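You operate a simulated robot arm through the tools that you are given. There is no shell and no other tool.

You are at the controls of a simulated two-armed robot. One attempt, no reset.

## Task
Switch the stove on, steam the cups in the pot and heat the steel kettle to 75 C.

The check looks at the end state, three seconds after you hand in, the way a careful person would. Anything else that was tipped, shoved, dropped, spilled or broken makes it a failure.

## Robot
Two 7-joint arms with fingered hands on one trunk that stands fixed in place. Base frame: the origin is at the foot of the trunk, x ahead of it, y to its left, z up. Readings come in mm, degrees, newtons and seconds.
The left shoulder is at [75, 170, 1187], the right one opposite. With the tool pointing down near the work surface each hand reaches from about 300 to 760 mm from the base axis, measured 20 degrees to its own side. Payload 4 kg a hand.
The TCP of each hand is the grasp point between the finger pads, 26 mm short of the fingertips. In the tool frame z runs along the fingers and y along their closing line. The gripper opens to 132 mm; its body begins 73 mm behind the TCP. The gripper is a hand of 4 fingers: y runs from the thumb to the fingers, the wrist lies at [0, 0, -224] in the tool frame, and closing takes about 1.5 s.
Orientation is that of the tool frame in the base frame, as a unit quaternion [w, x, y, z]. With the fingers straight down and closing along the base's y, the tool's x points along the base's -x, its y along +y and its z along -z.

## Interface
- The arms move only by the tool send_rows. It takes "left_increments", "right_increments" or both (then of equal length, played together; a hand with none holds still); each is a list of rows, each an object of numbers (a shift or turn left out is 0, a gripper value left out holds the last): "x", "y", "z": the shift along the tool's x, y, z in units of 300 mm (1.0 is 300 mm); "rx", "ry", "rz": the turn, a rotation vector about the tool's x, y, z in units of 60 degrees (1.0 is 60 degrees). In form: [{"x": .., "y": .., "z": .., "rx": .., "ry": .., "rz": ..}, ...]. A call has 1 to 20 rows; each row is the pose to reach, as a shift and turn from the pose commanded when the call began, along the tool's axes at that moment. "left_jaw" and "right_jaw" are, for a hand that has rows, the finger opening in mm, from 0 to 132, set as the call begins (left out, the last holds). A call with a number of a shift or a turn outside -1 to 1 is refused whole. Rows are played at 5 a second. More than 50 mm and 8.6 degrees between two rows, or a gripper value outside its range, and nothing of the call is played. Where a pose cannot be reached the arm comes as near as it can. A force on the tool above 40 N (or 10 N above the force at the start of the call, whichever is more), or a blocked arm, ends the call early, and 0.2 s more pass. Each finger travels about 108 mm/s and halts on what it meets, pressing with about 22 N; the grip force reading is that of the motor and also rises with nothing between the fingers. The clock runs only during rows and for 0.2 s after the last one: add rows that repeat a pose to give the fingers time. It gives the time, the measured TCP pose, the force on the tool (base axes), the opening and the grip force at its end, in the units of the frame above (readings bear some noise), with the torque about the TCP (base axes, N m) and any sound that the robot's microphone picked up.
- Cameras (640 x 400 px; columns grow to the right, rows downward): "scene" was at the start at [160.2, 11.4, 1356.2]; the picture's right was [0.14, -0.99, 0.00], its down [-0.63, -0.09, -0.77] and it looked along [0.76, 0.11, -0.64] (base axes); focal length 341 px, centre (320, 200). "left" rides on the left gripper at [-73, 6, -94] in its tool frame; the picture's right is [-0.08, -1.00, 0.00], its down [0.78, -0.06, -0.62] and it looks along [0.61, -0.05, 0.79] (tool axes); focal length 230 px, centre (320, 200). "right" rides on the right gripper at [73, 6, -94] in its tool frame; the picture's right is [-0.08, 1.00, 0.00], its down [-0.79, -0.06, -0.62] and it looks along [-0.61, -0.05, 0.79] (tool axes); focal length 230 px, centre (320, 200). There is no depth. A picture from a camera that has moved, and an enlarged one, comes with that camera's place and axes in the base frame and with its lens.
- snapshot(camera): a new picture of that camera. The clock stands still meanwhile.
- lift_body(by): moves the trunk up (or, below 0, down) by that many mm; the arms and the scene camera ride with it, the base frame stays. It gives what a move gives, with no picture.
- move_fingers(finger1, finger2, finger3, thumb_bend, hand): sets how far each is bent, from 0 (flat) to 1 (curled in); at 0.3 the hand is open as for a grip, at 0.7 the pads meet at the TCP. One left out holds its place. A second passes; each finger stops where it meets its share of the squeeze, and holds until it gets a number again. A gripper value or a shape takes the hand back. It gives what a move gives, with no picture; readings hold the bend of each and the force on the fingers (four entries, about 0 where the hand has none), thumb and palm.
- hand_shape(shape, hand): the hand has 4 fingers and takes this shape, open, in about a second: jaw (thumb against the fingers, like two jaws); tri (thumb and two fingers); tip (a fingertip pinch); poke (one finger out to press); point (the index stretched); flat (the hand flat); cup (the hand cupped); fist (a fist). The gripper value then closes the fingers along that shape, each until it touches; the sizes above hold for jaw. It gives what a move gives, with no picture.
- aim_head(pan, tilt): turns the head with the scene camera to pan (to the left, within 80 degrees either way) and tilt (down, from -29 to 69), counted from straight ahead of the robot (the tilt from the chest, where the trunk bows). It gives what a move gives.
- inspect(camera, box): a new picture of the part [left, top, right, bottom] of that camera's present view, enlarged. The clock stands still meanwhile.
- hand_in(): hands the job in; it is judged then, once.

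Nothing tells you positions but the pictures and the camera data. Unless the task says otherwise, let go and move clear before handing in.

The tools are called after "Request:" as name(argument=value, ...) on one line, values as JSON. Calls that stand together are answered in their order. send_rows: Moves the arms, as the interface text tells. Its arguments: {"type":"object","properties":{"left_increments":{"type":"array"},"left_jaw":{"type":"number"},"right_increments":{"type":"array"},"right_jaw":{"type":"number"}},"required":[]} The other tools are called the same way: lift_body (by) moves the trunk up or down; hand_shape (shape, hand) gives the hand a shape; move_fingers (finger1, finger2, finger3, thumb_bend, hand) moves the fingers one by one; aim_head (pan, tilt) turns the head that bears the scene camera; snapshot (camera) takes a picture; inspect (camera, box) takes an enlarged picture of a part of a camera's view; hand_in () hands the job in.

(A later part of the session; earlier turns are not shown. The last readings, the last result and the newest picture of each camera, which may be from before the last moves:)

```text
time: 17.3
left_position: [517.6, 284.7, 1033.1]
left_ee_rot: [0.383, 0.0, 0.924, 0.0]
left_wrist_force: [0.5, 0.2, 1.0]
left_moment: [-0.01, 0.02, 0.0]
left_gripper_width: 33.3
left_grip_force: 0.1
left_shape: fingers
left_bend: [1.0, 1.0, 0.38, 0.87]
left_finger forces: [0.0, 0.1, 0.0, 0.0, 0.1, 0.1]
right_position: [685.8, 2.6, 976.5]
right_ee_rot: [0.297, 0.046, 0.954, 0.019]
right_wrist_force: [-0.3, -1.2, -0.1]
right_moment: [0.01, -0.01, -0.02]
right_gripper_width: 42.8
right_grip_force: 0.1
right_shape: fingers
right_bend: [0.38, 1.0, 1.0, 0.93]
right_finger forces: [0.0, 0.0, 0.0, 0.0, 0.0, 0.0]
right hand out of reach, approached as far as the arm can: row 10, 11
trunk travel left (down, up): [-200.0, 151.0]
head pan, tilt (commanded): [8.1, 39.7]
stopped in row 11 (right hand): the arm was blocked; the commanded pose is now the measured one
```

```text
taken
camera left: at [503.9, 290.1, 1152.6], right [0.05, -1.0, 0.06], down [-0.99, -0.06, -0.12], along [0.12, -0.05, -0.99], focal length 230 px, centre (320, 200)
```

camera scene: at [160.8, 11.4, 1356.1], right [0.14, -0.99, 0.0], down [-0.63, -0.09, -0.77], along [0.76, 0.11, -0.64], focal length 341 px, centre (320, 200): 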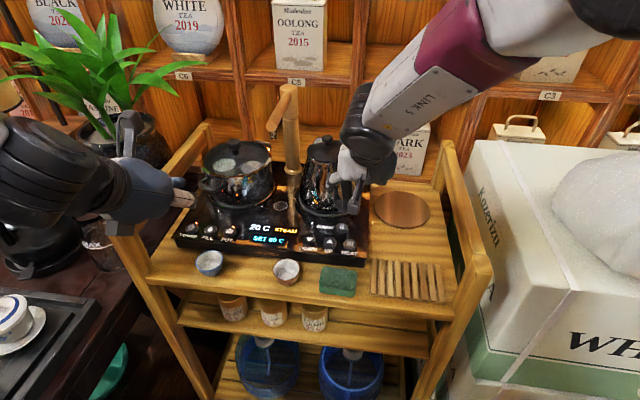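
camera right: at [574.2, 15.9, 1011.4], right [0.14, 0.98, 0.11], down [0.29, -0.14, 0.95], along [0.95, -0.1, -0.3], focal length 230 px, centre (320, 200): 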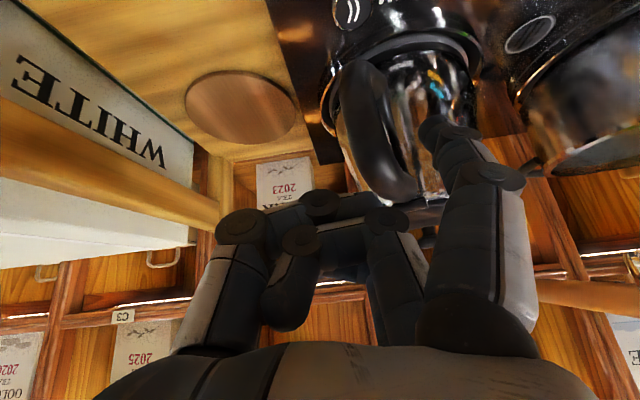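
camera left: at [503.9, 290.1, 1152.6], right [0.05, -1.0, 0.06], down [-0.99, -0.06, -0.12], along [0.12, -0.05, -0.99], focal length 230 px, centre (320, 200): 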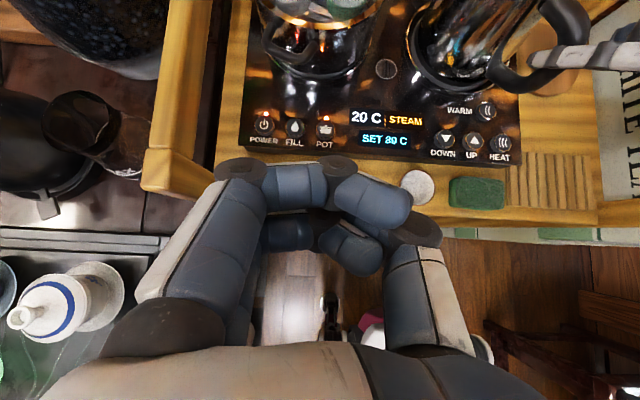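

The right arm hit a limit and ended up farther forward than asked, near the kettle. I'll look closely before moving it.

Request:
inspect(camera="scene", box=[270, 90, 430, 260])

Request:
inspect(camera="left", box=[380, 0, 640, 170])

Request:
inspect(camera="right", box=[280, 0, 560, 220])

```text
2.35 times, centred on (350, 175) of scene
camera zoom: at [160.8, 11.4, 1356.1], right [0.14, -0.99, 0.0], down [-0.63, -0.09, -0.77], along [0.76, 0.11, -0.64], focal length 803 px, centre (249, 259)
```

zoom: 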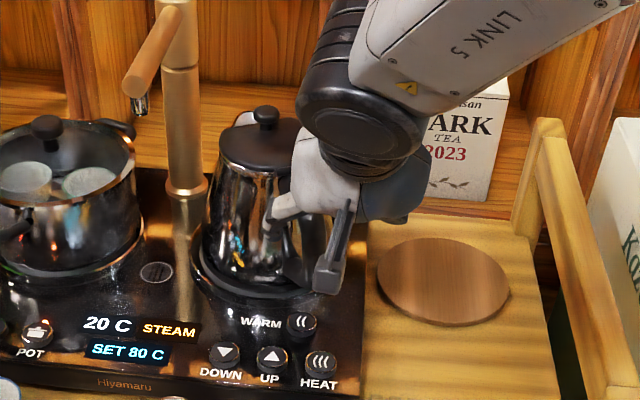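

```text
2.35 times, centred on (510, 85) of left
camera zoom: at [503.9, 290.1, 1152.6], right [0.05, -1.0, 0.06], down [-0.99, -0.06, -0.12], along [0.12, -0.05, -0.99], focal length 541 px, centre (-127, 471)
```

zoom: 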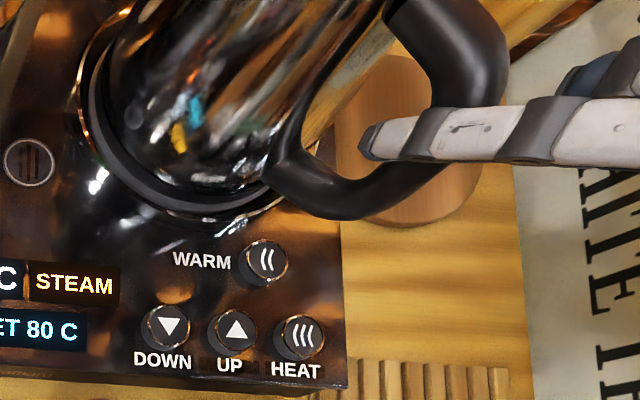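

```text
1.82 times, centred on (420, 110) of right
camera zoom: at [574.2, 15.9, 1011.4], right [0.14, 0.98, 0.11], down [0.29, -0.14, 0.95], along [0.95, -0.1, -0.3], focal length 418 px, centre (138, 364)
```

zoom: 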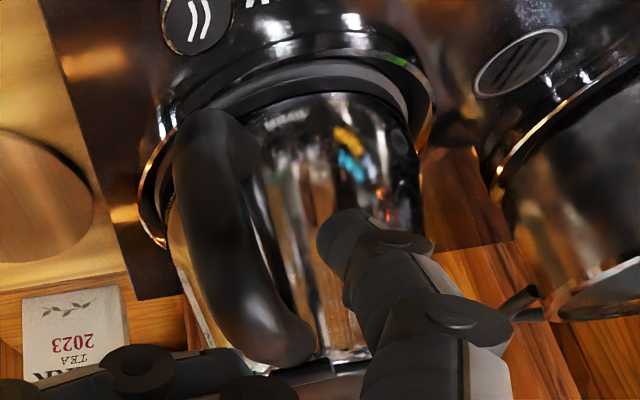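

The right fingertip is in front of the kettle body, beside its handle, and nothing looks moved. I'll back straight away from the kettle (−x, slightly up) while reducing the tilt.

Request:
send_rows(right_increments=[{"x": 0.03, "y": -0.003, "z": -0.033}, {"x": 0.06, "y": -0.005, "z": -0.069, "ry": 0.03}, {"x": 0.12, "y": -0.011, "z": -0.137, "ry": 0.12}, {"x": 0.181, "y": -0.016, "z": -0.206, "ry": 0.2}])

Request:
inspect(camera="scene", box=[230, 60, 470, 260])

Request:
inspect(camera="left", box=[380, 0, 640, 170])

```text
time: 18.3
left_position: [518.3, 283.2, 1033.5]
left_ee_rot: [0.383, 0.0, 0.924, 0.001]
left_wrist_force: [0.0, -0.2, -0.1]
left_moment: [-0.05, -0.01, 0.01]
left_gripper_width: 33.3
left_grip_force: 0.0
left_shape: fingers
left_bend: [1.0, 1.0, 0.38, 0.87]
left_finger forces: [0.1, 0.0, 0.1, 0.0, 0.0, 0.1]
right_position: [602.4, 7.1, 992.1]
right_ee_rot: [0.198, 0.039, 0.979, 0.021]
right_wrist_force: [-0.2, -0.3, -0.6]
right_moment: [0.02, -0.03, -0.04]
right_gripper_width: 42.4
right_grip_force: 0.0
right_shape: fingers
right_bend: [0.38, 1.0, 1.0, 0.93]
right_finger forces: [0.1, 0.0, 0.0, 0.0, 0.1, 0.1]
trunk travel left (down, up): [-200.0, 151.0]
head pan, tilt (commanded): [8.1, 39.7]
```

```text
2.00 times, centred on (350, 160) of scene
camera zoom: at [159.7, 11.9, 1356.3], right [0.14, -0.99, 0.0], down [-0.63, -0.09, -0.77], along [0.76, 0.11, -0.64], focal length 683 px, centre (260, 280)
```

zoom: 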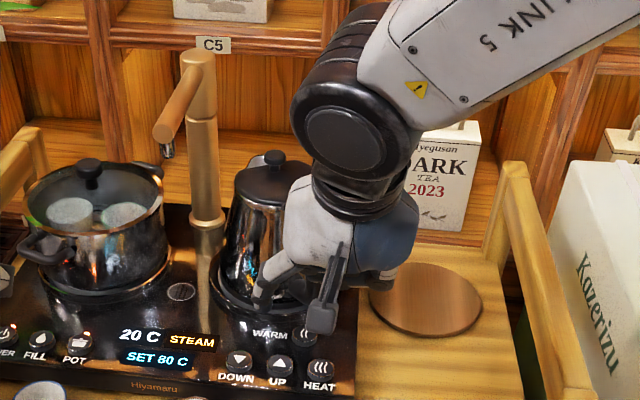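

```text
2.35 times, centred on (510, 85) of left
camera zoom: at [503.0, 290.5, 1153.2], right [0.05, -1.0, 0.06], down [-0.99, -0.06, -0.12], along [0.12, -0.05, -0.99], focal length 541 px, centre (-127, 471)
```

zoom: 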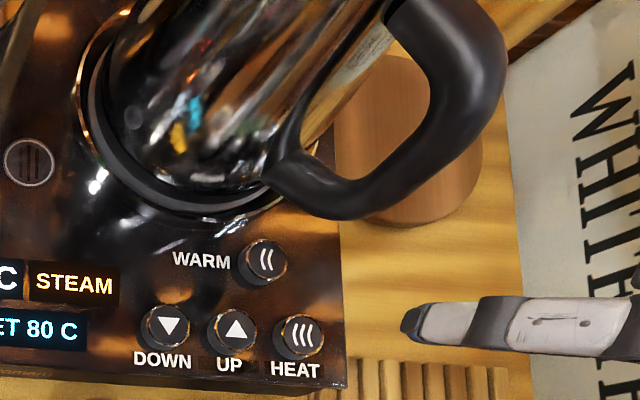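

The right hand is clear and the kettle hasn't moved. The right arm can't manage DOWN, so I'll park it back at its start pose and use the left hand for DOWN.

Request:
send_rows(right_increments=[{"x": 0.041, "y": -0.056, "z": -0.108, "rx": 0.007, "ry": 0.064, "rz": -0.012}, {"x": 0.082, "y": -0.113, "z": -0.215, "rx": 0.013, "ry": 0.127, "rz": -0.025}, {"x": 0.123, "y": -0.169, "z": -0.323, "rx": 0.02, "ry": 0.191, "rz": -0.037}, {"x": 0.163, "y": -0.226, "z": -0.43, "rx": 0.027, "ry": 0.255, "rz": -0.05}, {"x": 0.204, "y": -0.282, "z": -0.538, "rx": 0.033, "ry": 0.318, "rz": -0.062}, {"x": 0.245, "y": -0.339, "z": -0.645, "rx": 0.04, "ry": 0.382, "rz": -0.075}])

Request:
snapshot(camera="scene")

```text
time: 19.7
left_position: [517.4, 284.1, 1034.3]
left_ee_rot: [0.383, 0.001, 0.924, 0.0]
left_wrist_force: [-1.0, 0.4, 0.8]
left_moment: [0.01, 0.04, 0.01]
left_gripper_width: 33.3
left_grip_force: 0.1
left_shape: fingers
left_bend: [1.0, 1.0, 0.38, 0.87]
left_finger forces: [0.0, 0.1, 0.1, 0.0, 0.0, 0.0]
right_position: [449.6, -93.4, 1138.2]
right_ee_rot: [-0.001, 0.0, 1.0, 0.002]
right_wrist_force: [0.9, 0.9, -0.3]
right_moment: [0.01, 0.0, -0.02]
right_gripper_width: 42.6
right_grip_force: 0.0
right_shape: fingers
right_bend: [0.38, 1.0, 1.0, 0.93]
right_finger forces: [0.1, 0.0, 0.0, 0.1, 0.0, 0.1]
trunk travel left (down, up): [-200.0, 151.0]
head pan, tilt (commanded): [8.1, 39.7]
```

```text
taken
camera scene: at [159.5, 11.0, 1356.4], right [0.14, -0.99, 0.0], down [-0.63, -0.09, -0.77], along [0.76, 0.11, -0.64], focal length 341 px, centre (320, 200)
```

scene: 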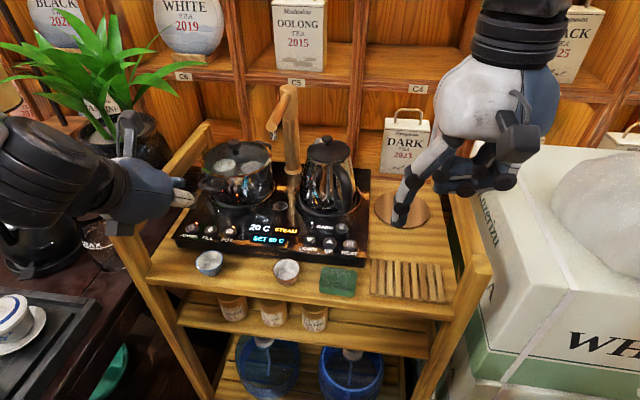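

Now the left hand goes to a hover point short of DOWN, in small steps, while the right hand moves farther right.

Request:
send_rows(left_increments=[{"x": -0.003, "y": -0.097, "z": 0.046}, {"x": -0.005, "y": -0.194, "z": 0.093}, {"x": -0.008, "y": -0.291, "z": 0.139}, {"x": -0.011, "y": -0.388, "z": 0.185}, {"x": -0.013, "y": -0.484, "z": 0.231}, {"x": -0.016, "y": -0.581, "z": 0.278}, {"x": -0.018, "y": -0.678, "z": 0.324}, {"x": -0.021, "y": -0.775, "z": 0.37}, {"x": -0.021, "y": -0.775, "z": 0.37}], right_increments=[{"y": -0.05}, {"y": -0.1}, {"y": -0.15}, {"y": -0.2}, {"y": -0.25}, {"y": -0.3}, {"y": -0.35}, {"y": -0.4}, {"y": -0.4}])

Request:
snapshot(camera="scene")

Request:
snapshot(camera="left")

Request:
snapshot(camera="right")

```text
time: 21.7
left_position: [600.6, 51.1, 959.1]
left_ee_rot: [0.383, 0.0, 0.924, 0.0]
left_wrist_force: [-0.9, 0.0, -0.9]
left_moment: [-0.02, 0.0, 0.02]
left_gripper_width: 33.4
left_grip_force: 0.1
left_shape: fingers
left_bend: [1.0, 1.0, 0.38, 0.87]
left_finger forces: [0.0, 0.1, 0.0, 0.0, 0.1, 0.0]
right_position: [453.3, -214.8, 1138.2]
right_ee_rot: [-0.002, 0.001, 1.0, 0.001]
right_wrist_force: [0.4, 0.0, -0.7]
right_moment: [0.0, -0.03, -0.03]
right_gripper_width: 42.5
right_grip_force: 0.1
right_shape: fingers
right_bend: [0.38, 1.0, 1.0, 0.93]
right_finger forces: [0.1, 0.0, 0.0, 0.0, 0.0, 0.0]
trunk travel left (down, up): [-200.0, 151.0]
head pan, tilt (commanded): [8.1, 39.7]
```

```text
taken
camera scene: at [159.9, 11.9, 1356.3], right [0.14, -0.99, 0.0], down [-0.63, -0.09, -0.77], along [0.76, 0.11, -0.64], focal length 341 px, centre (320, 200)
```

scene: 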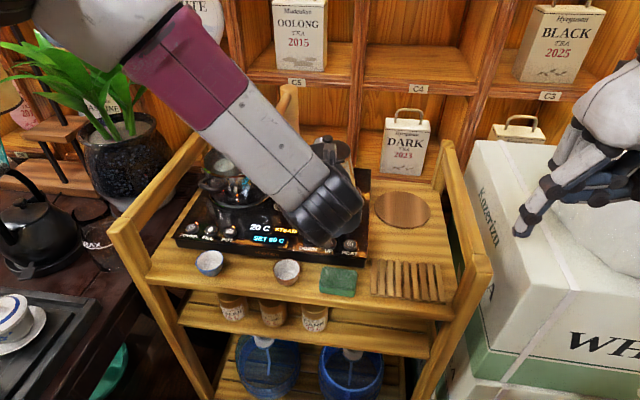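

```text
taken
camera left: at [586.0, 58.1, 1078.7], right [0.05, -1.0, 0.06], down [-0.99, -0.06, -0.12], along [0.12, -0.05, -0.99], focal length 230 px, centre (320, 200)
```

left: 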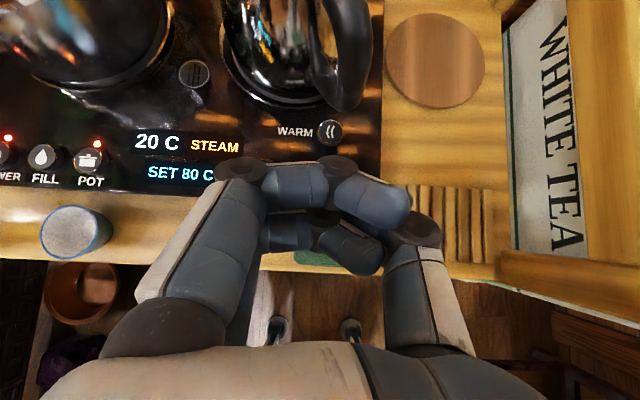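

```text
taken
camera right: at [381.4, -208.6, 1230.6], right [0.08, 1.0, 0.0], down [0.79, -0.06, 0.61], along [0.61, -0.05, -0.79], focal length 230 px, centre (320, 200)
```

right: 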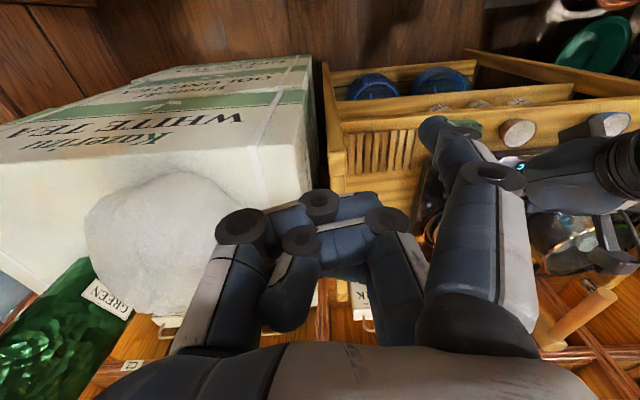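

The left hand hovers well. I'll move it to about 20 mm above DOWN.

Request:
send_rows(left_increments=[{"x": 0.01, "z": 0.054}, {"x": 0.019, "z": 0.108}, {"x": 0.028, "z": 0.162}, {"x": 0.038, "z": 0.217}, {"x": 0.038, "z": 0.217}])

Request:
inspect(camera="scene", box=[170, 130, 390, 290])

Request:
snapshot(camera="left")

Request:
inspect(camera="right", box=[400, 90, 640, 270])

```text
time: 22.9
left_position: [639.5, 51.5, 905.3]
left_ee_rot: [0.383, 0.0, 0.924, 0.0]
left_wrist_force: [0.1, 0.2, -0.2]
left_moment: [0.02, -0.04, 0.03]
left_gripper_width: 33.1
left_grip_force: 0.1
left_shape: fingers
left_bend: [1.0, 1.0, 0.38, 0.87]
left_finger forces: [0.0, 0.1, 0.1, 0.0, 0.1, 0.0]
right_position: [453.2, -215.7, 1138.1]
right_ee_rot: [-0.001, 0.001, 1.0, 0.002]
right_wrist_force: [-0.2, -0.8, -0.1]
right_moment: [0.0, 0.02, 0.03]
right_gripper_width: 43.0
right_grip_force: 0.1
right_shape: fingers
right_bend: [0.38, 1.0, 1.0, 0.93]
right_finger forces: [0.0, 0.0, 0.0, 0.0, 0.0, 0.0]
trunk travel left (down, up): [-200.0, 151.0]
head pan, tilt (commanded): [8.1, 39.7]
```

```text
2.50 times, centred on (280, 210) of scene
camera zoom: at [160.0, 11.4, 1356.3], right [0.14, -0.99, 0.0], down [-0.63, -0.09, -0.77], along [0.76, 0.11, -0.64], focal length 853 px, centre (420, 175)
```

zoom: 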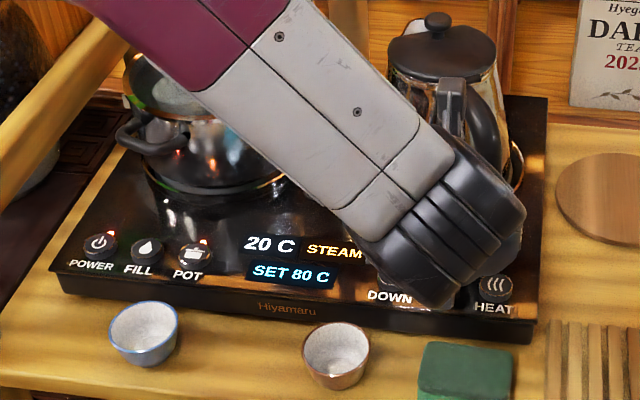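

```text
taken
camera left: at [625.0, 56.9, 1023.9], right [0.05, -1.0, 0.05], down [-0.99, -0.06, -0.12], along [0.12, -0.05, -0.99], focal length 230 px, centre (320, 200)
```

left: 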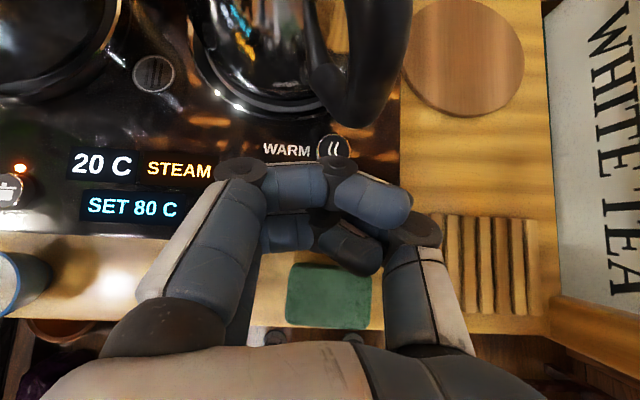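

```text
2.22 times, centred on (520, 180) of right
camera zoom: at [381.5, -208.9, 1230.5], right [0.08, 1.0, 0.0], down [0.79, -0.06, 0.61], along [0.61, -0.05, -0.79], focal length 511 px, centre (-124, 244)
```

zoom: 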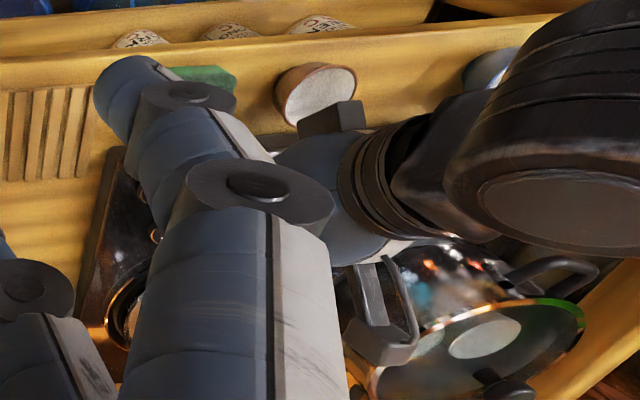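

The finger is above DOWN. I'll press once and read the display.

Request:
send_rows(left_increments=[{"x": 0.0283, "z": 0.0283}, {"x": 0.04, "z": 0.04}, {"x": 0.0448, "z": 0.0448}, {"x": 0.0495, "z": 0.0495}, {"x": 0.0519, "z": 0.0519}])

Request:
inspect(camera="left", box=[40, 120, 240, 245])

```text
time: 24.1
left_position: [638.1, 50.6, 884.7]
left_ee_rot: [0.384, 0.0, 0.923, 0.0]
left_wrist_force: [1.8, 0.1, 4.5]
left_moment: [0.22, -0.08, -0.09]
left_gripper_width: 33.1
left_grip_force: 1.9
left_shape: fingers
left_bend: [1.0, 1.0, 0.38, 0.87]
left_finger forces: [0.0, 0.1, 4.0, 0.0, 0.1, 0.1]
right_position: [455.7, -215.0, 1138.3]
right_ee_rot: [-0.001, 0.001, 1.0, 0.002]
right_wrist_force: [0.0, 0.5, 0.0]
right_moment: [-0.03, 0.03, 0.0]
right_gripper_width: 42.6
right_grip_force: 0.0
right_shape: fingers
right_bend: [0.38, 1.0, 1.0, 0.93]
right_finger forces: [0.1, 0.0, 0.0, 0.1, 0.1, 0.0]
trunk travel left (down, up): [-200.0, 151.0]
head pan, tilt (commanded): [8.1, 39.7]
heard: click
```

```text
3.20 times, centred on (140, 182) of left
camera zoom: at [623.2, 56.9, 1003.8], right [0.05, -1.0, 0.05], down [-0.99, -0.06, -0.12], along [0.12, -0.05, -0.99], focal length 736 px, centre (896, 256)
```

zoom: 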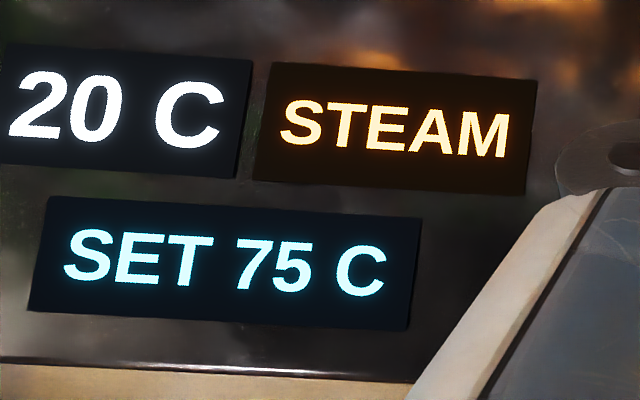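

SET now reads 75 C after one press. I'll lift the left hand and withdraw it, then use the right hand for HEAT.

Request:
send_rows(left_increments=[{"x": -0.07, "z": -0.07}, {"x": -0.141, "z": -0.141}, {"x": -0.131, "y": 0.11, "z": -0.212}, {"x": -0.121, "y": 0.219, "z": -0.282}, {"x": -0.111, "y": 0.329, "z": -0.353}, {"x": -0.101, "y": 0.438, "z": -0.424}, {"x": -0.091, "y": 0.548, "z": -0.495}, {"x": -0.081, "y": 0.657, "z": -0.565}, {"x": -0.071, "y": 0.767, "z": -0.636}])

Request:
inspect(camera="scene", box=[170, 80, 410, 290])

```text
time: 26.1
left_position: [518.4, 280.8, 1033.2]
left_ee_rot: [0.383, 0.0, 0.924, -0.001]
left_wrist_force: [-0.1, -0.4, 0.6]
left_moment: [-0.01, 0.02, 0.0]
left_gripper_width: 33.0
left_grip_force: 0.1
left_shape: fingers
left_bend: [1.0, 1.0, 0.38, 0.87]
left_finger forces: [0.0, 0.1, 0.0, 0.1, 0.0, 0.1]
right_position: [452.9, -214.9, 1138.2]
right_ee_rot: [-0.001, 0.001, 1.0, 0.001]
right_wrist_force: [0.0, 1.0, -0.1]
right_moment: [-0.02, -0.03, 0.01]
right_gripper_width: 42.7
right_grip_force: 0.0
right_shape: fingers
right_bend: [0.38, 1.0, 1.0, 0.93]
right_finger forces: [0.1, 0.1, 0.0, 0.0, 0.1, 0.1]
trunk travel left (down, up): [-200.0, 151.0]
head pan, tilt (commanded): [8.1, 39.7]
```

```text
1.90 times, centred on (290, 185) of scene
camera zoom: at [159.3, 11.9, 1356.5], right [0.14, -0.99, 0.0], down [-0.63, -0.09, -0.77], along [0.76, 0.11, -0.64], focal length 650 px, centre (377, 229)
```

zoom: 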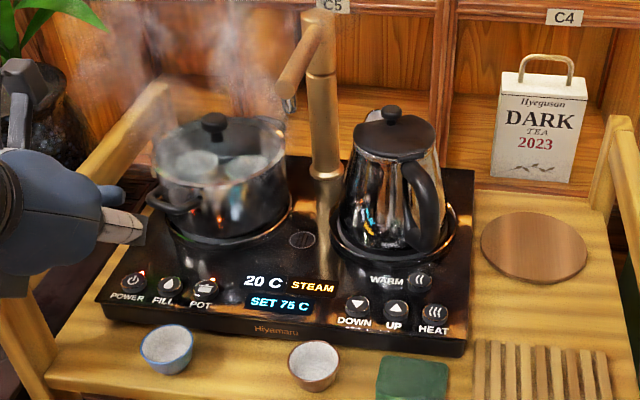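

The pot is steaming and SET holds at 75 C. I'll bring the right hand back toward the middle, tilt it 45° and hover short of HEAT.

Request:
send_rows(right_increments=[{"y": 0.13}, {"y": 0.26}, {"y": 0.39}, {"y": 0.517}, {"x": -0.062, "y": 0.524, "z": 0.066, "ry": -0.094}, {"x": -0.125, "y": 0.531, "z": 0.132, "ry": -0.188}, {"x": -0.188, "y": 0.539, "z": 0.198, "ry": -0.281}, {"x": -0.25, "y": 0.546, "z": 0.264, "ry": -0.375}, {"x": -0.312, "y": 0.553, "z": 0.329, "ry": -0.469}, {"x": -0.375, "y": 0.56, "z": 0.395, "ry": -0.562}, {"x": -0.438, "y": 0.568, "z": 0.461, "ry": -0.656}, {"x": -0.5, "y": 0.575, "z": 0.527, "ry": -0.75}, {"x": -0.5, "y": 0.575, "z": 0.527, "ry": -0.75}])

Request:
snapshot(camera="scene")

Request:
snapshot(camera="left")

Request:
snapshot(camera="right")

```text
time: 29.1
left_position: [518.3, 280.2, 1031.5]
left_ee_rot: [0.383, 0.0, 0.924, 0.0]
left_wrist_force: [0.4, -0.7, 0.2]
left_moment: [0.02, -0.02, 0.0]
left_gripper_width: 33.2
left_grip_force: 0.1
left_shape: fingers
left_bend: [1.0, 1.0, 0.38, 0.87]
left_finger forces: [0.1, 0.0, 0.1, 0.1, 0.0, 0.1]
right_position: [674.8, -74.2, 1061.9]
right_ee_rot: [0.36, 0.037, 0.932, 0.031]
right_wrist_force: [-0.9, 0.6, 0.0]
right_moment: [0.03, 0.02, 0.03]
right_gripper_width: 42.5
right_grip_force: 0.1
right_shape: fingers
right_bend: [0.38, 1.0, 1.0, 0.93]
right_finger forces: [0.0, 0.0, 0.0, 0.0, 0.1, 0.0]
right hand out of reach, approached as far as the arm can: row 11, 12, 13
trunk travel left (down, up): [-200.0, 151.0]
head pan, tilt (commanded): [8.1, 39.7]
stopped in row 13 (right hand): the arm was blocked; the commanded pose is now the measured one
```

```text
taken
camera scene: at [160.9, 10.9, 1356.1], right [0.14, -0.99, 0.0], down [-0.63, -0.09, -0.77], along [0.76, 0.11, -0.64], focal length 341 px, centre (320, 200)
```

scene: 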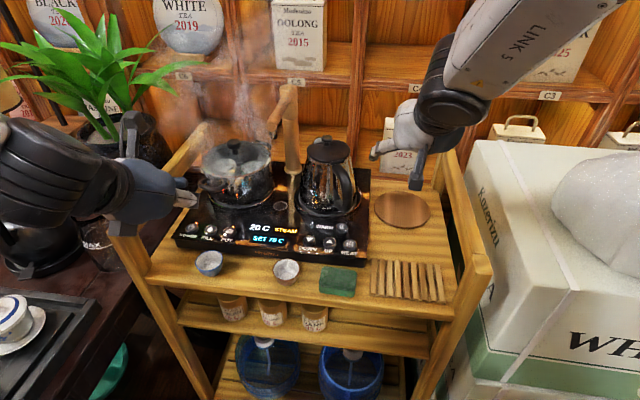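

```text
taken
camera left: at [504.8, 286.7, 1152.0], right [0.05, -1.0, 0.05], down [-0.99, -0.06, -0.12], along [0.12, -0.05, -0.99], focal length 230 px, centre (320, 200)
```

left: 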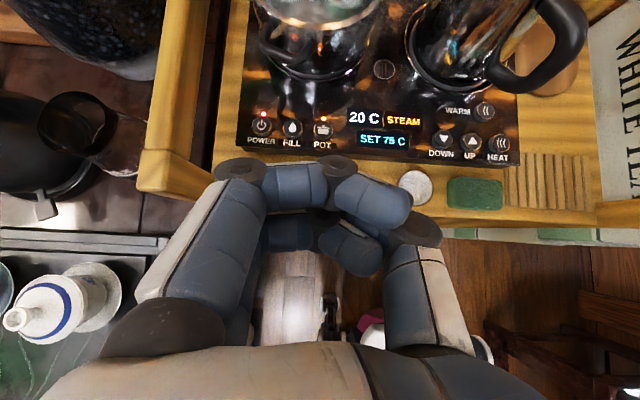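

```text
taken
camera right: at [558.1, -63.4, 1082.1], right [0.1, 0.99, 0.14], down [0.16, -0.15, 0.97], along [0.98, -0.08, -0.18], focal length 230 px, centre (320, 200)
```

right: 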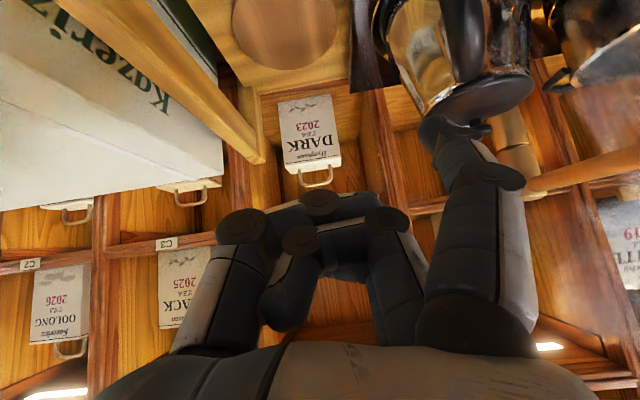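

The right arm again can't hold this tilt, so I'll park it out to the right. I'll press HEAT with the left hand yawed 45° to its right, an easier posture for that arm.

Request:
send_rows(right_increments=[{"x": 0.0526, "y": -0.016, "z": -0.0983, "rx": 0.009, "ry": 0.1, "rz": -0.01}, {"x": 0.105, "y": -0.032, "z": -0.1966, "rx": 0.017, "ry": 0.2, "rz": -0.021}, {"x": 0.158, "y": -0.048, "z": -0.295, "rx": 0.026, "ry": 0.301, "rz": -0.031}, {"x": 0.21, "y": -0.065, "z": -0.393, "rx": 0.034, "ry": 0.402, "rz": -0.041}, {"x": 0.263, "y": -0.081, "z": -0.491, "rx": 0.043, "ry": 0.502, "rz": -0.051}, {"x": 0.315, "y": -0.097, "z": -0.59, "rx": 0.051, "ry": 0.603, "rz": -0.062}, {"x": 0.368, "y": -0.113, "z": -0.688, "rx": 0.06, "ry": 0.703, "rz": -0.072}, {"x": 0.357, "y": -0.235, "z": -0.692, "rx": 0.06, "ry": 0.703, "rz": -0.072}, {"x": 0.346, "y": -0.357, "z": -0.695, "rx": 0.06, "ry": 0.703, "rz": -0.072}, {"x": 0.335, "y": -0.478, "z": -0.699, "rx": 0.06, "ry": 0.703, "rz": -0.072}])

Request:
snapshot(camera="scene")

```text
time: 31.3
left_position: [518.6, 280.4, 1033.4]
left_ee_rot: [0.383, 0.0, 0.924, 0.001]
left_wrist_force: [-1.0, 0.1, -0.3]
left_moment: [0.04, 0.0, -0.02]
left_gripper_width: 33.0
left_grip_force: 0.0
left_shape: fingers
left_bend: [1.0, 1.0, 0.38, 0.87]
left_finger forces: [0.1, 0.0, 0.0, 0.0, 0.1, 0.0]
right_position: [448.3, -211.5, 1137.0]
right_ee_rot: [-0.001, -0.002, 1.0, -0.002]
right_wrist_force: [1.3, -0.2, -0.4]
right_moment: [0.02, 0.0, 0.0]
right_gripper_width: 42.2
right_grip_force: 0.1
right_shape: fingers
right_bend: [0.38, 1.0, 1.0, 0.93]
right_finger forces: [0.1, 0.0, 0.1, 0.0, 0.1, 0.1]
trunk travel left (down, up): [-200.0, 151.0]
head pan, tilt (commanded): [8.1, 39.7]
```

```text
taken
camera scene: at [159.8, 10.3, 1356.4], right [0.14, -0.99, 0.0], down [-0.63, -0.09, -0.77], along [0.76, 0.11, -0.64], focal length 341 px, centre (320, 200)
```

scene: 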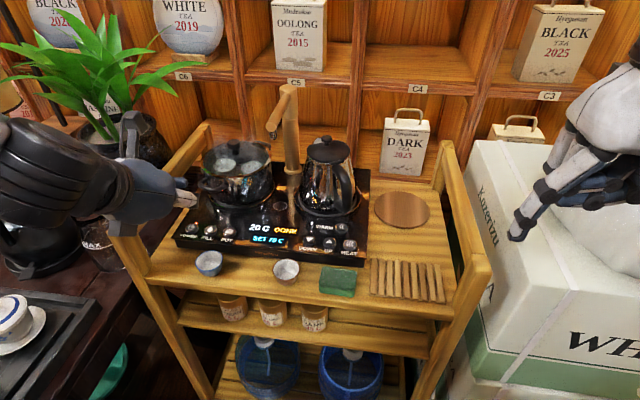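

The right hand is parked. The status text seems to have changed, so I'll read it.

Request:
inspect(camera="scene", box=[220, 205, 340, 280])

Request:
inspect(camera="left", box=[220, 60, 540, 200])

Request:
inspect(camera="scene", box=[180, 80, 390, 280])

```text
5.33 times, centred on (280, 242) of scene
camera zoom: at [159.8, 10.3, 1356.4], right [0.14, -0.99, 0.0], down [-0.63, -0.09, -0.77], along [0.76, 0.11, -0.64], focal length 1820 px, centre (533, -27)
```

zoom: 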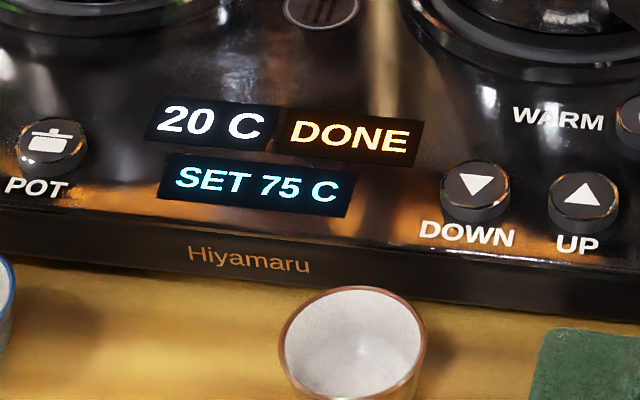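

```text
2.00 times, centred on (380, 130) of left
camera zoom: at [503.8, 286.1, 1152.7], right [0.05, -1.0, 0.05], down [-0.99, -0.06, -0.12], along [0.12, -0.05, -0.99], focal length 460 px, centre (200, 340)
```

zoom: 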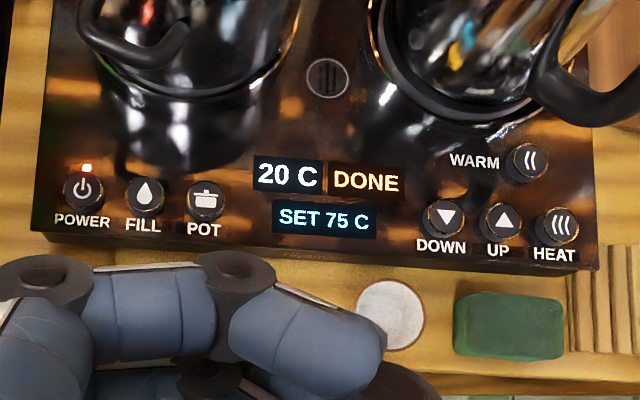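

```text
2.00 times, centred on (285, 180) of scene
camera zoom: at [159.8, 10.3, 1356.4], right [0.14, -0.99, 0.0], down [-0.63, -0.09, -0.77], along [0.76, 0.11, -0.64], focal length 683 px, centre (390, 240)
```

zoom: 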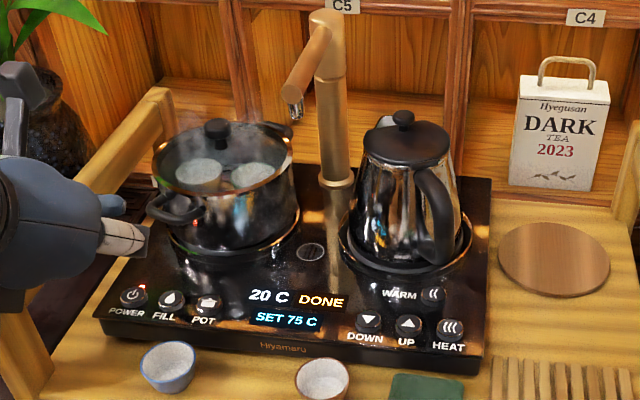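

The steam cycle finished (DONE, POT lamp off). Now I'll bring the left hand, yawed 45° to the right, to a hover behind HEAT.

Request:
send_rows(left_increments=[{"x": 0.0045, "y": -0.0934, "z": 0.0346, "rx": 0.053, "rz": 0.053}, {"x": 0.009, "y": -0.187, "z": 0.069, "rx": 0.106, "rz": 0.106}, {"x": 0.0135, "y": -0.28, "z": 0.104, "rx": 0.159, "rz": 0.159}, {"x": 0.018, "y": -0.374, "z": 0.138, "rx": 0.212, "rz": 0.212}, {"x": 0.0225, "y": -0.467, "z": 0.173, "rx": 0.265, "rz": 0.265}, {"x": 0.027, "y": -0.56, "z": 0.208, "rx": 0.318, "rz": 0.318}, {"x": 0.0315, "y": -0.654, "z": 0.242, "rx": 0.371, "rz": 0.371}, {"x": 0.036, "y": -0.747, "z": 0.277, "rx": 0.424, "rz": 0.424}, {"x": 0.0405, "y": -0.841, "z": 0.311, "rx": 0.477, "rz": 0.477}, {"x": 0.045, "y": -0.934, "z": 0.346, "rx": 0.53, "rz": 0.53}, {"x": 0.045, "y": -0.934, "z": 0.346, "rx": 0.53, "rz": 0.53}])

Request:
snapshot(camera="scene")

Request:
snapshot(camera="left")

Request:
snapshot(camera="right")

```text
time: 33.7
left_position: [580.1, -0.7, 950.6]
left_ee_rot: [0.353, 0.354, 0.853, -0.147]
left_wrist_force: [-0.6, 0.2, 0.6]
left_moment: [-0.01, 0.0, -0.01]
left_gripper_width: 33.3
left_grip_force: 0.0
left_shape: fingers
left_bend: [1.0, 1.0, 0.38, 0.87]
left_finger forces: [0.0, 0.1, 0.0, 0.0, 0.0, 0.0]
right_position: [448.9, -209.5, 1135.5]
right_ee_rot: [0.0, -0.003, 1.0, -0.002]
right_wrist_force: [0.3, 0.3, 0.3]
right_moment: [0.0, 0.01, 0.0]
right_gripper_width: 42.5
right_grip_force: 0.2
right_shape: fingers
right_bend: [0.38, 1.0, 1.0, 0.93]
right_finger forces: [0.1, 0.0, 0.0, 0.0, 0.0, 0.1]
trunk travel left (down, up): [-200.0, 151.0]
head pan, tilt (commanded): [8.1, 39.7]
```

```text
taken
camera scene: at [160.0, 11.6, 1356.3], right [0.14, -0.99, 0.0], down [-0.63, -0.09, -0.77], along [0.76, 0.11, -0.64], focal length 341 px, centre (320, 200)
```

scene: 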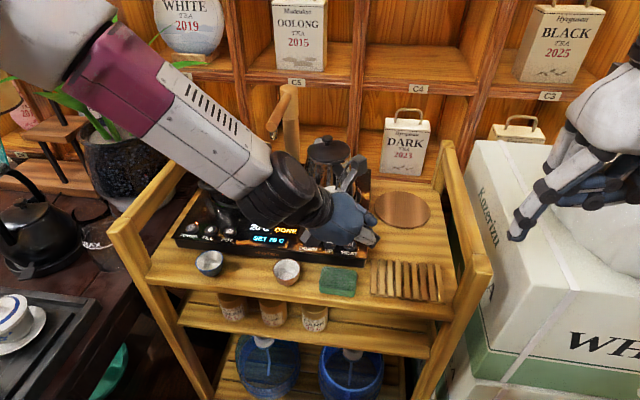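

```text
taken
camera left: at [573.6, 13.2, 1070.5], right [-0.67, -0.74, 0.05], down [-0.74, 0.66, -0.12], along [0.05, -0.12, -0.99], focal length 230 px, centre (320, 200)
```

left: 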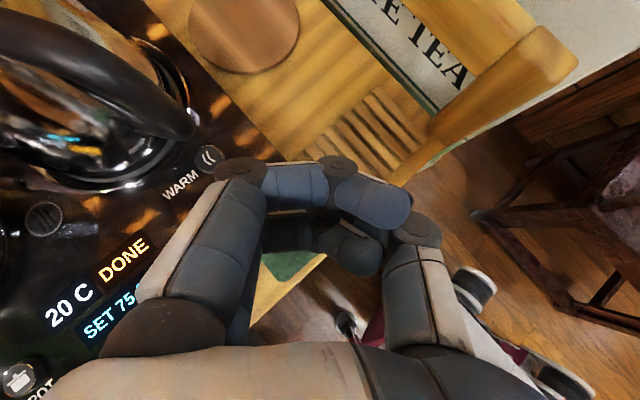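

```text
taken
camera right: at [376.6, -202.7, 1229.2], right [0.07, 1.0, 0.0], down [0.79, -0.05, 0.62], along [0.62, -0.05, -0.79], focal length 230 px, centre (320, 200)
```

right: 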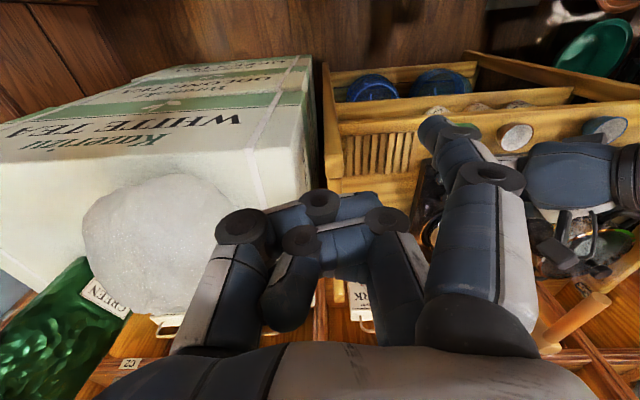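

Good. I'll approach HEAT to about 20 mm above it and check.

Request:
send_rows(left_increments=[{"x": 0.012, "y": 0.002, "z": 0.057}, {"x": 0.025, "y": 0.004, "z": 0.115}, {"x": 0.037, "y": 0.005, "z": 0.172}, {"x": 0.037, "y": 0.005, "z": 0.172}])

Request:
inspect(camera="scene", box=[230, 130, 430, 290])

Request:
snapshot(camera="left")

Request:
inspect(camera="right", box=[400, 90, 640, 270])

```text
time: 34.7
left_position: [603.5, -17.7, 907.6]
left_ee_rot: [0.353, 0.354, 0.854, -0.147]
left_wrist_force: [0.8, 0.0, -0.5]
left_moment: [0.02, 0.0, -0.01]
left_gripper_width: 33.5
left_grip_force: 0.0
left_shape: fingers
left_bend: [1.0, 1.0, 0.38, 0.87]
left_finger forces: [0.0, 0.1, 0.0, 0.0, 0.1, 0.1]
right_position: [448.3, -208.2, 1137.5]
right_ee_rot: [0.001, -0.002, 1.0, -0.002]
right_wrist_force: [0.1, -0.2, -1.1]
right_moment: [0.0, 0.0, 0.01]
right_gripper_width: 42.5
right_grip_force: 0.1
right_shape: fingers
right_bend: [0.38, 1.0, 1.0, 0.93]
right_finger forces: [0.0, 0.0, 0.0, 0.0, 0.0, 0.0]
trunk travel left (down, up): [-200.0, 151.0]
head pan, tilt (commanded): [8.1, 39.7]
```

```text
2.50 times, centred on (330, 210) of scene
camera zoom: at [159.9, 11.4, 1356.3], right [0.14, -0.99, 0.0], down [-0.63, -0.09, -0.77], along [0.76, 0.11, -0.64], focal length 853 px, centre (295, 175)
```

zoom: 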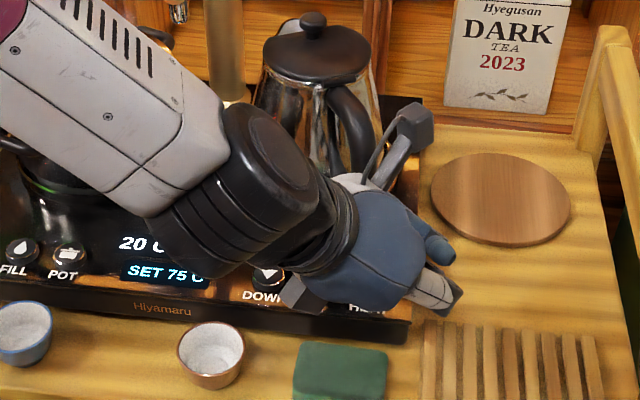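

```text
taken
camera left: at [597.0, -2.9, 1026.8], right [-0.67, -0.74, 0.05], down [-0.74, 0.66, -0.12], along [0.05, -0.12, -0.99], focal length 230 px, centre (320, 200)
```

left: 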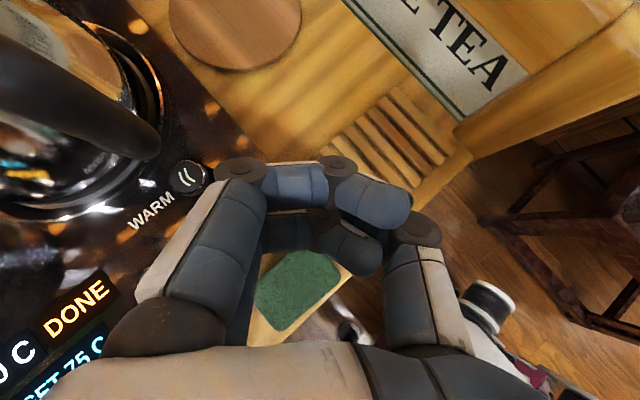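

```text
2.22 times, centred on (520, 180) of right
camera zoom: at [376.6, -202.8, 1229.2], right [0.07, 1.0, 0.0], down [0.78, -0.05, 0.62], along [0.62, -0.05, -0.79], focal length 511 px, centre (-124, 244)
```

zoom: 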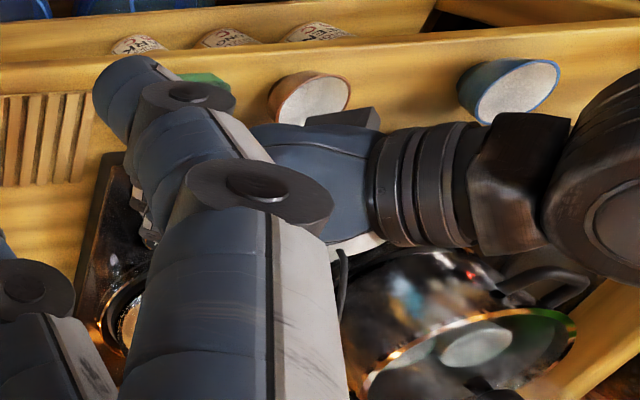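

The fingertip should be about 22 mm above HEAT at (637, 20). I'll press slowly.

Request:
send_rows(left_increments=[{"x": 0.0283, "z": 0.0283}, {"x": 0.04, "z": 0.04}, {"x": 0.0448, "z": 0.0448}, {"x": 0.0495, "z": 0.0495}, {"x": 0.0519, "z": 0.0519}, {"x": 0.0543, "z": 0.0543}])

Request:
inspect(camera="left", box=[0, 200, 200, 400])

Request:
inspect(camera="scene", box=[230, 130, 430, 290])

```text
time: 36.1
left_position: [602.7, -18.9, 884.7]
left_ee_rot: [0.354, 0.354, 0.853, -0.147]
left_wrist_force: [-1.0, 0.3, 5.4]
left_moment: [0.16, -0.14, 0.0]
left_gripper_width: 33.3
left_grip_force: 1.9
left_shape: fingers
left_bend: [1.0, 1.0, 0.38, 0.87]
left_finger forces: [0.0, 0.0, 4.5, 0.0, 0.0, 0.0]
right_position: [448.5, -210.7, 1136.4]
right_ee_rot: [-0.001, -0.003, 1.0, -0.001]
right_wrist_force: [0.2, -0.7, 0.2]
right_moment: [0.01, -0.01, -0.01]
right_gripper_width: 42.5
right_grip_force: 0.0
right_shape: fingers
right_bend: [0.38, 1.0, 1.0, 0.93]
right_finger forces: [0.0, 0.0, 0.1, 0.0, 0.0, 0.0]
trunk travel left (down, up): [-200.0, 151.0]
head pan, tilt (commanded): [8.1, 39.7]
heard: click
```

```text
2.00 times, centred on (100, 300) of left
camera zoom: at [597.1, -3.6, 1003.5], right [-0.67, -0.74, 0.05], down [-0.74, 0.66, -0.12], along [0.05, -0.12, -0.99], focal length 460 px, centre (760, 0)
```

zoom: 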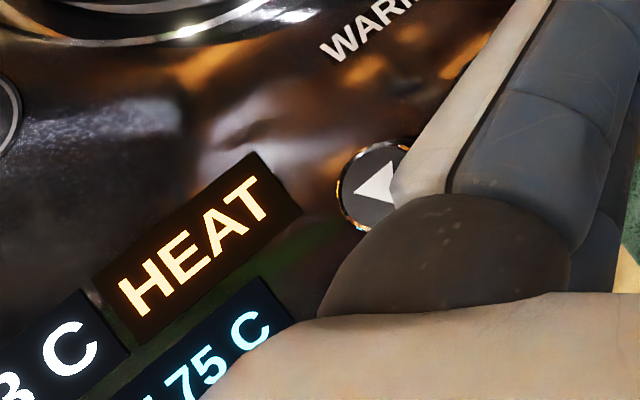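

```text
2.50 times, centred on (330, 210) of scene
camera zoom: at [159.7, 11.3, 1356.4], right [0.14, -0.99, 0.0], down [-0.63, -0.09, -0.77], along [0.76, 0.11, -0.64], focal length 853 px, centre (295, 175)
```

zoom: 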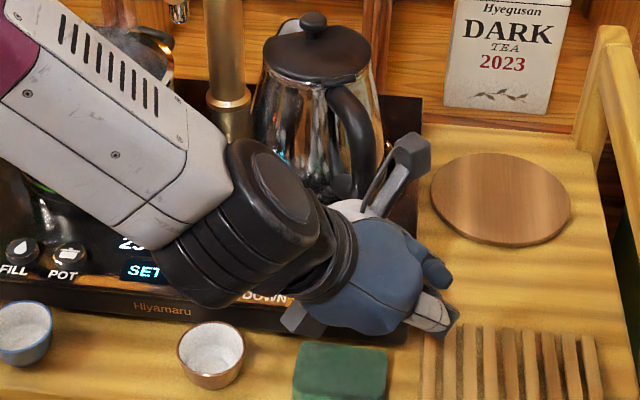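

HEAT is on and the temperature is rising (23 C) with the target at 75 C. I'll lift off and withdraw the left hand the way it came.

Request:
send_rows(left_increments=[{"x": -0.07, "z": -0.07}, {"x": -0.141, "z": -0.141}, {"x": -0.093, "y": 0.056, "z": -0.235, "rx": -0.059, "rz": -0.059}, {"x": -0.045, "y": 0.113, "z": -0.329, "rx": -0.118, "rz": -0.118}, {"x": 0.003, "y": 0.169, "z": -0.423, "rx": -0.177, "rz": -0.177}, {"x": 0.051, "y": 0.225, "z": -0.517, "rx": -0.236, "rz": -0.236}, {"x": 0.098, "y": 0.282, "z": -0.611, "rx": -0.294, "rz": -0.294}, {"x": 0.146, "y": 0.338, "z": -0.705, "rx": -0.353, "rz": -0.353}, {"x": 0.194, "y": 0.394, "z": -0.799, "rx": -0.412, "rz": -0.412}, {"x": 0.242, "y": 0.451, "z": -0.893, "rx": -0.471, "rz": -0.471}, {"x": 0.29, "y": 0.507, "z": -0.987, "rx": -0.53, "rz": -0.53}])

Request:
snapshot(camera="scene")

Request:
inspect(camera="scene", box=[170, 80, 400, 280])

Request:
inspect(camera="scene", box=[220, 205, 340, 280])

```text
time: 38.5
left_position: [518.1, 280.0, 1029.6]
left_ee_rot: [0.383, 0.0, 0.924, 0.0]
left_wrist_force: [0.0, 0.4, 0.0]
left_moment: [0.03, 0.0, 0.0]
left_gripper_width: 33.6
left_grip_force: 0.1
left_shape: fingers
left_bend: [1.0, 1.0, 0.38, 0.87]
left_finger forces: [0.1, 0.0, 0.1, 0.1, 0.0, 0.0]
right_position: [448.4, -209.1, 1136.6]
right_ee_rot: [0.0, -0.002, 1.0, -0.003]
right_wrist_force: [-0.6, 0.1, -0.5]
right_moment: [0.02, 0.0, -0.02]
right_gripper_width: 42.5
right_grip_force: 0.0
right_shape: fingers
right_bend: [0.38, 1.0, 1.0, 0.93]
right_finger forces: [0.0, 0.0, 0.0, 0.0, 0.0, 0.1]
trunk travel left (down, up): [-200.0, 151.0]
head pan, tilt (commanded): [8.1, 39.7]
```

```text
taken
camera scene: at [159.5, 11.6, 1356.4], right [0.14, -0.99, 0.0], down [-0.63, -0.09, -0.77], along [0.76, 0.11, -0.64], focal length 341 px, centre (320, 200)
```

scene: 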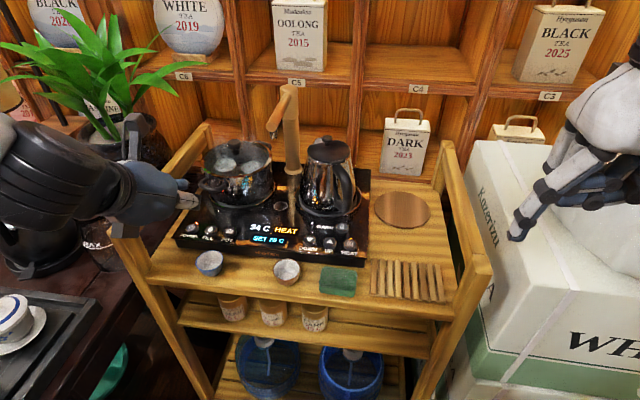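

```text
2.00 times, centred on (285, 180) of scene
camera zoom: at [159.5, 11.6, 1356.4], right [0.14, -0.99, 0.0], down [-0.63, -0.09, -0.77], along [0.76, 0.11, -0.64], focal length 683 px, centre (390, 240)
```

zoom: 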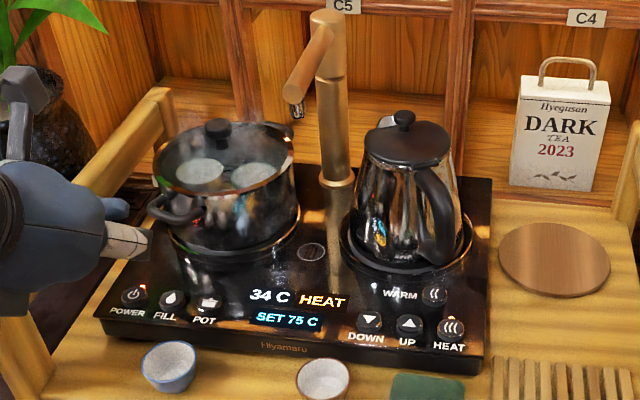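

```text
5.33 times, centred on (280, 242) of scene
camera zoom: at [159.5, 11.6, 1356.4], right [0.14, -0.99, 0.0], down [-0.63, -0.09, -0.77], along [0.76, 0.11, -0.64], focal length 1820 px, centre (533, -27)
```

zoom: 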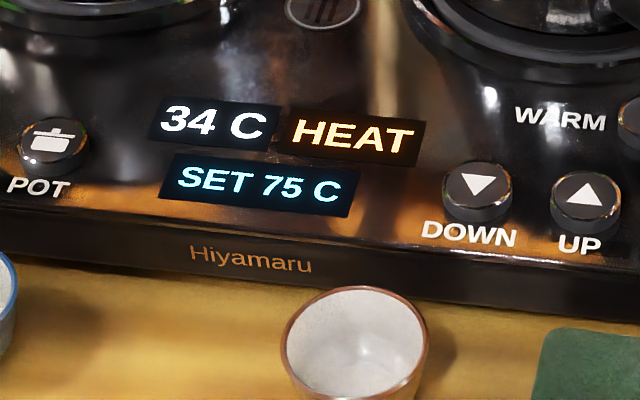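

Heating runs at about 4–5 °C per second: 34 C now, target 75. I'll move the left hand back to its starting pose and wait.

Request:
send_rows(left_increments=[{"x": -0.018, "y": 0.033, "z": -0.036, "ry": 0.107}, {"x": -0.036, "y": 0.066, "z": -0.071, "ry": 0.214}, {"x": -0.054, "y": 0.099, "z": -0.107, "ry": 0.321}, {"x": -0.073, "y": 0.131, "z": -0.143, "ry": 0.429}, {"x": -0.091, "y": 0.164, "z": -0.179, "ry": 0.536}, {"x": -0.109, "y": 0.197, "z": -0.214, "ry": 0.643}, {"x": -0.127, "y": 0.23, "z": -0.25, "ry": 0.75}, {"x": -0.127, "y": 0.23, "z": -0.25, "ry": 0.75}, {"x": -0.127, "y": 0.23, "z": -0.25, "ry": 0.75}, {"x": -0.127, "y": 0.23, "z": -0.25, "ry": 0.75}, {"x": -0.127, "y": 0.23, "z": -0.25, "ry": 0.75}, {"x": -0.127, "y": 0.23, "z": -0.25, "ry": 0.75}, {"x": -0.127, "y": 0.23, "z": -0.25, "ry": 0.75}, {"x": -0.127, "y": 0.23, "z": -0.25, "ry": 0.75}, {"x": -0.127, "y": 0.23, "z": -0.25, "ry": 0.75}, {"x": -0.127, "y": 0.23, "z": -0.25, "ry": 0.75}, {"x": -0.127, "y": 0.23, "z": -0.25, "ry": 0.75}, {"x": -0.127, "y": 0.23, "z": -0.25, "ry": 0.75}, {"x": -0.127, "y": 0.23, "z": -0.25, "ry": 0.75}, {"x": -0.127, "y": 0.23, "z": -0.25, "ry": 0.75}])

Request:
inspect(camera="scene", box=[220, 205, 340, 280])

```text
time: 42.7
left_position: [492.9, 348.0, 1108.5]
left_ee_rot: [0.0, 0.0, 1.0, 0.0]
left_wrist_force: [0.1, 1.3, 0.1]
left_moment: [0.01, 0.01, 0.03]
left_gripper_width: 33.4
left_grip_force: 0.0
left_shape: fingers
left_bend: [1.0, 1.0, 0.38, 0.88]
left_finger forces: [0.0, 0.0, 0.1, 0.1, 0.0, 0.0]
right_position: [449.8, -208.0, 1136.6]
right_ee_rot: [0.0, -0.003, 1.0, -0.002]
right_wrist_force: [0.0, 0.1, 0.5]
right_moment: [-0.03, 0.0, 0.0]
right_gripper_width: 42.4
right_grip_force: 0.1
right_shape: fingers
right_bend: [0.38, 1.0, 1.0, 0.93]
right_finger forces: [0.0, 0.1, 0.0, 0.1, 0.1, 0.1]
trunk travel left (down, up): [-200.0, 151.0]
head pan, tilt (commanded): [8.1, 39.7]
```

```text
5.33 times, centred on (280, 242) of scene
camera zoom: at [160.2, 11.4, 1356.2], right [0.14, -0.99, 0.0], down [-0.63, -0.09, -0.77], along [0.76, 0.11, -0.64], focal length 1820 px, centre (533, -27)
```

zoom: 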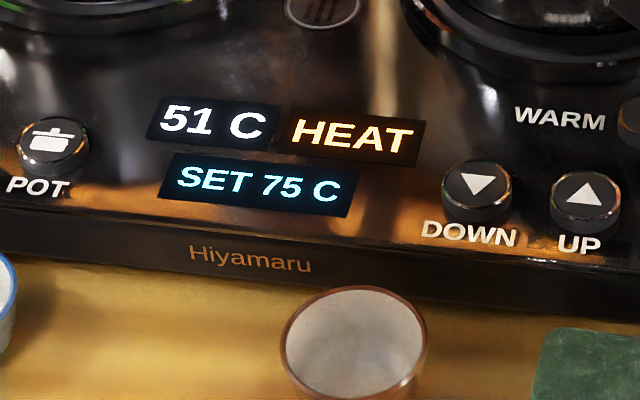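

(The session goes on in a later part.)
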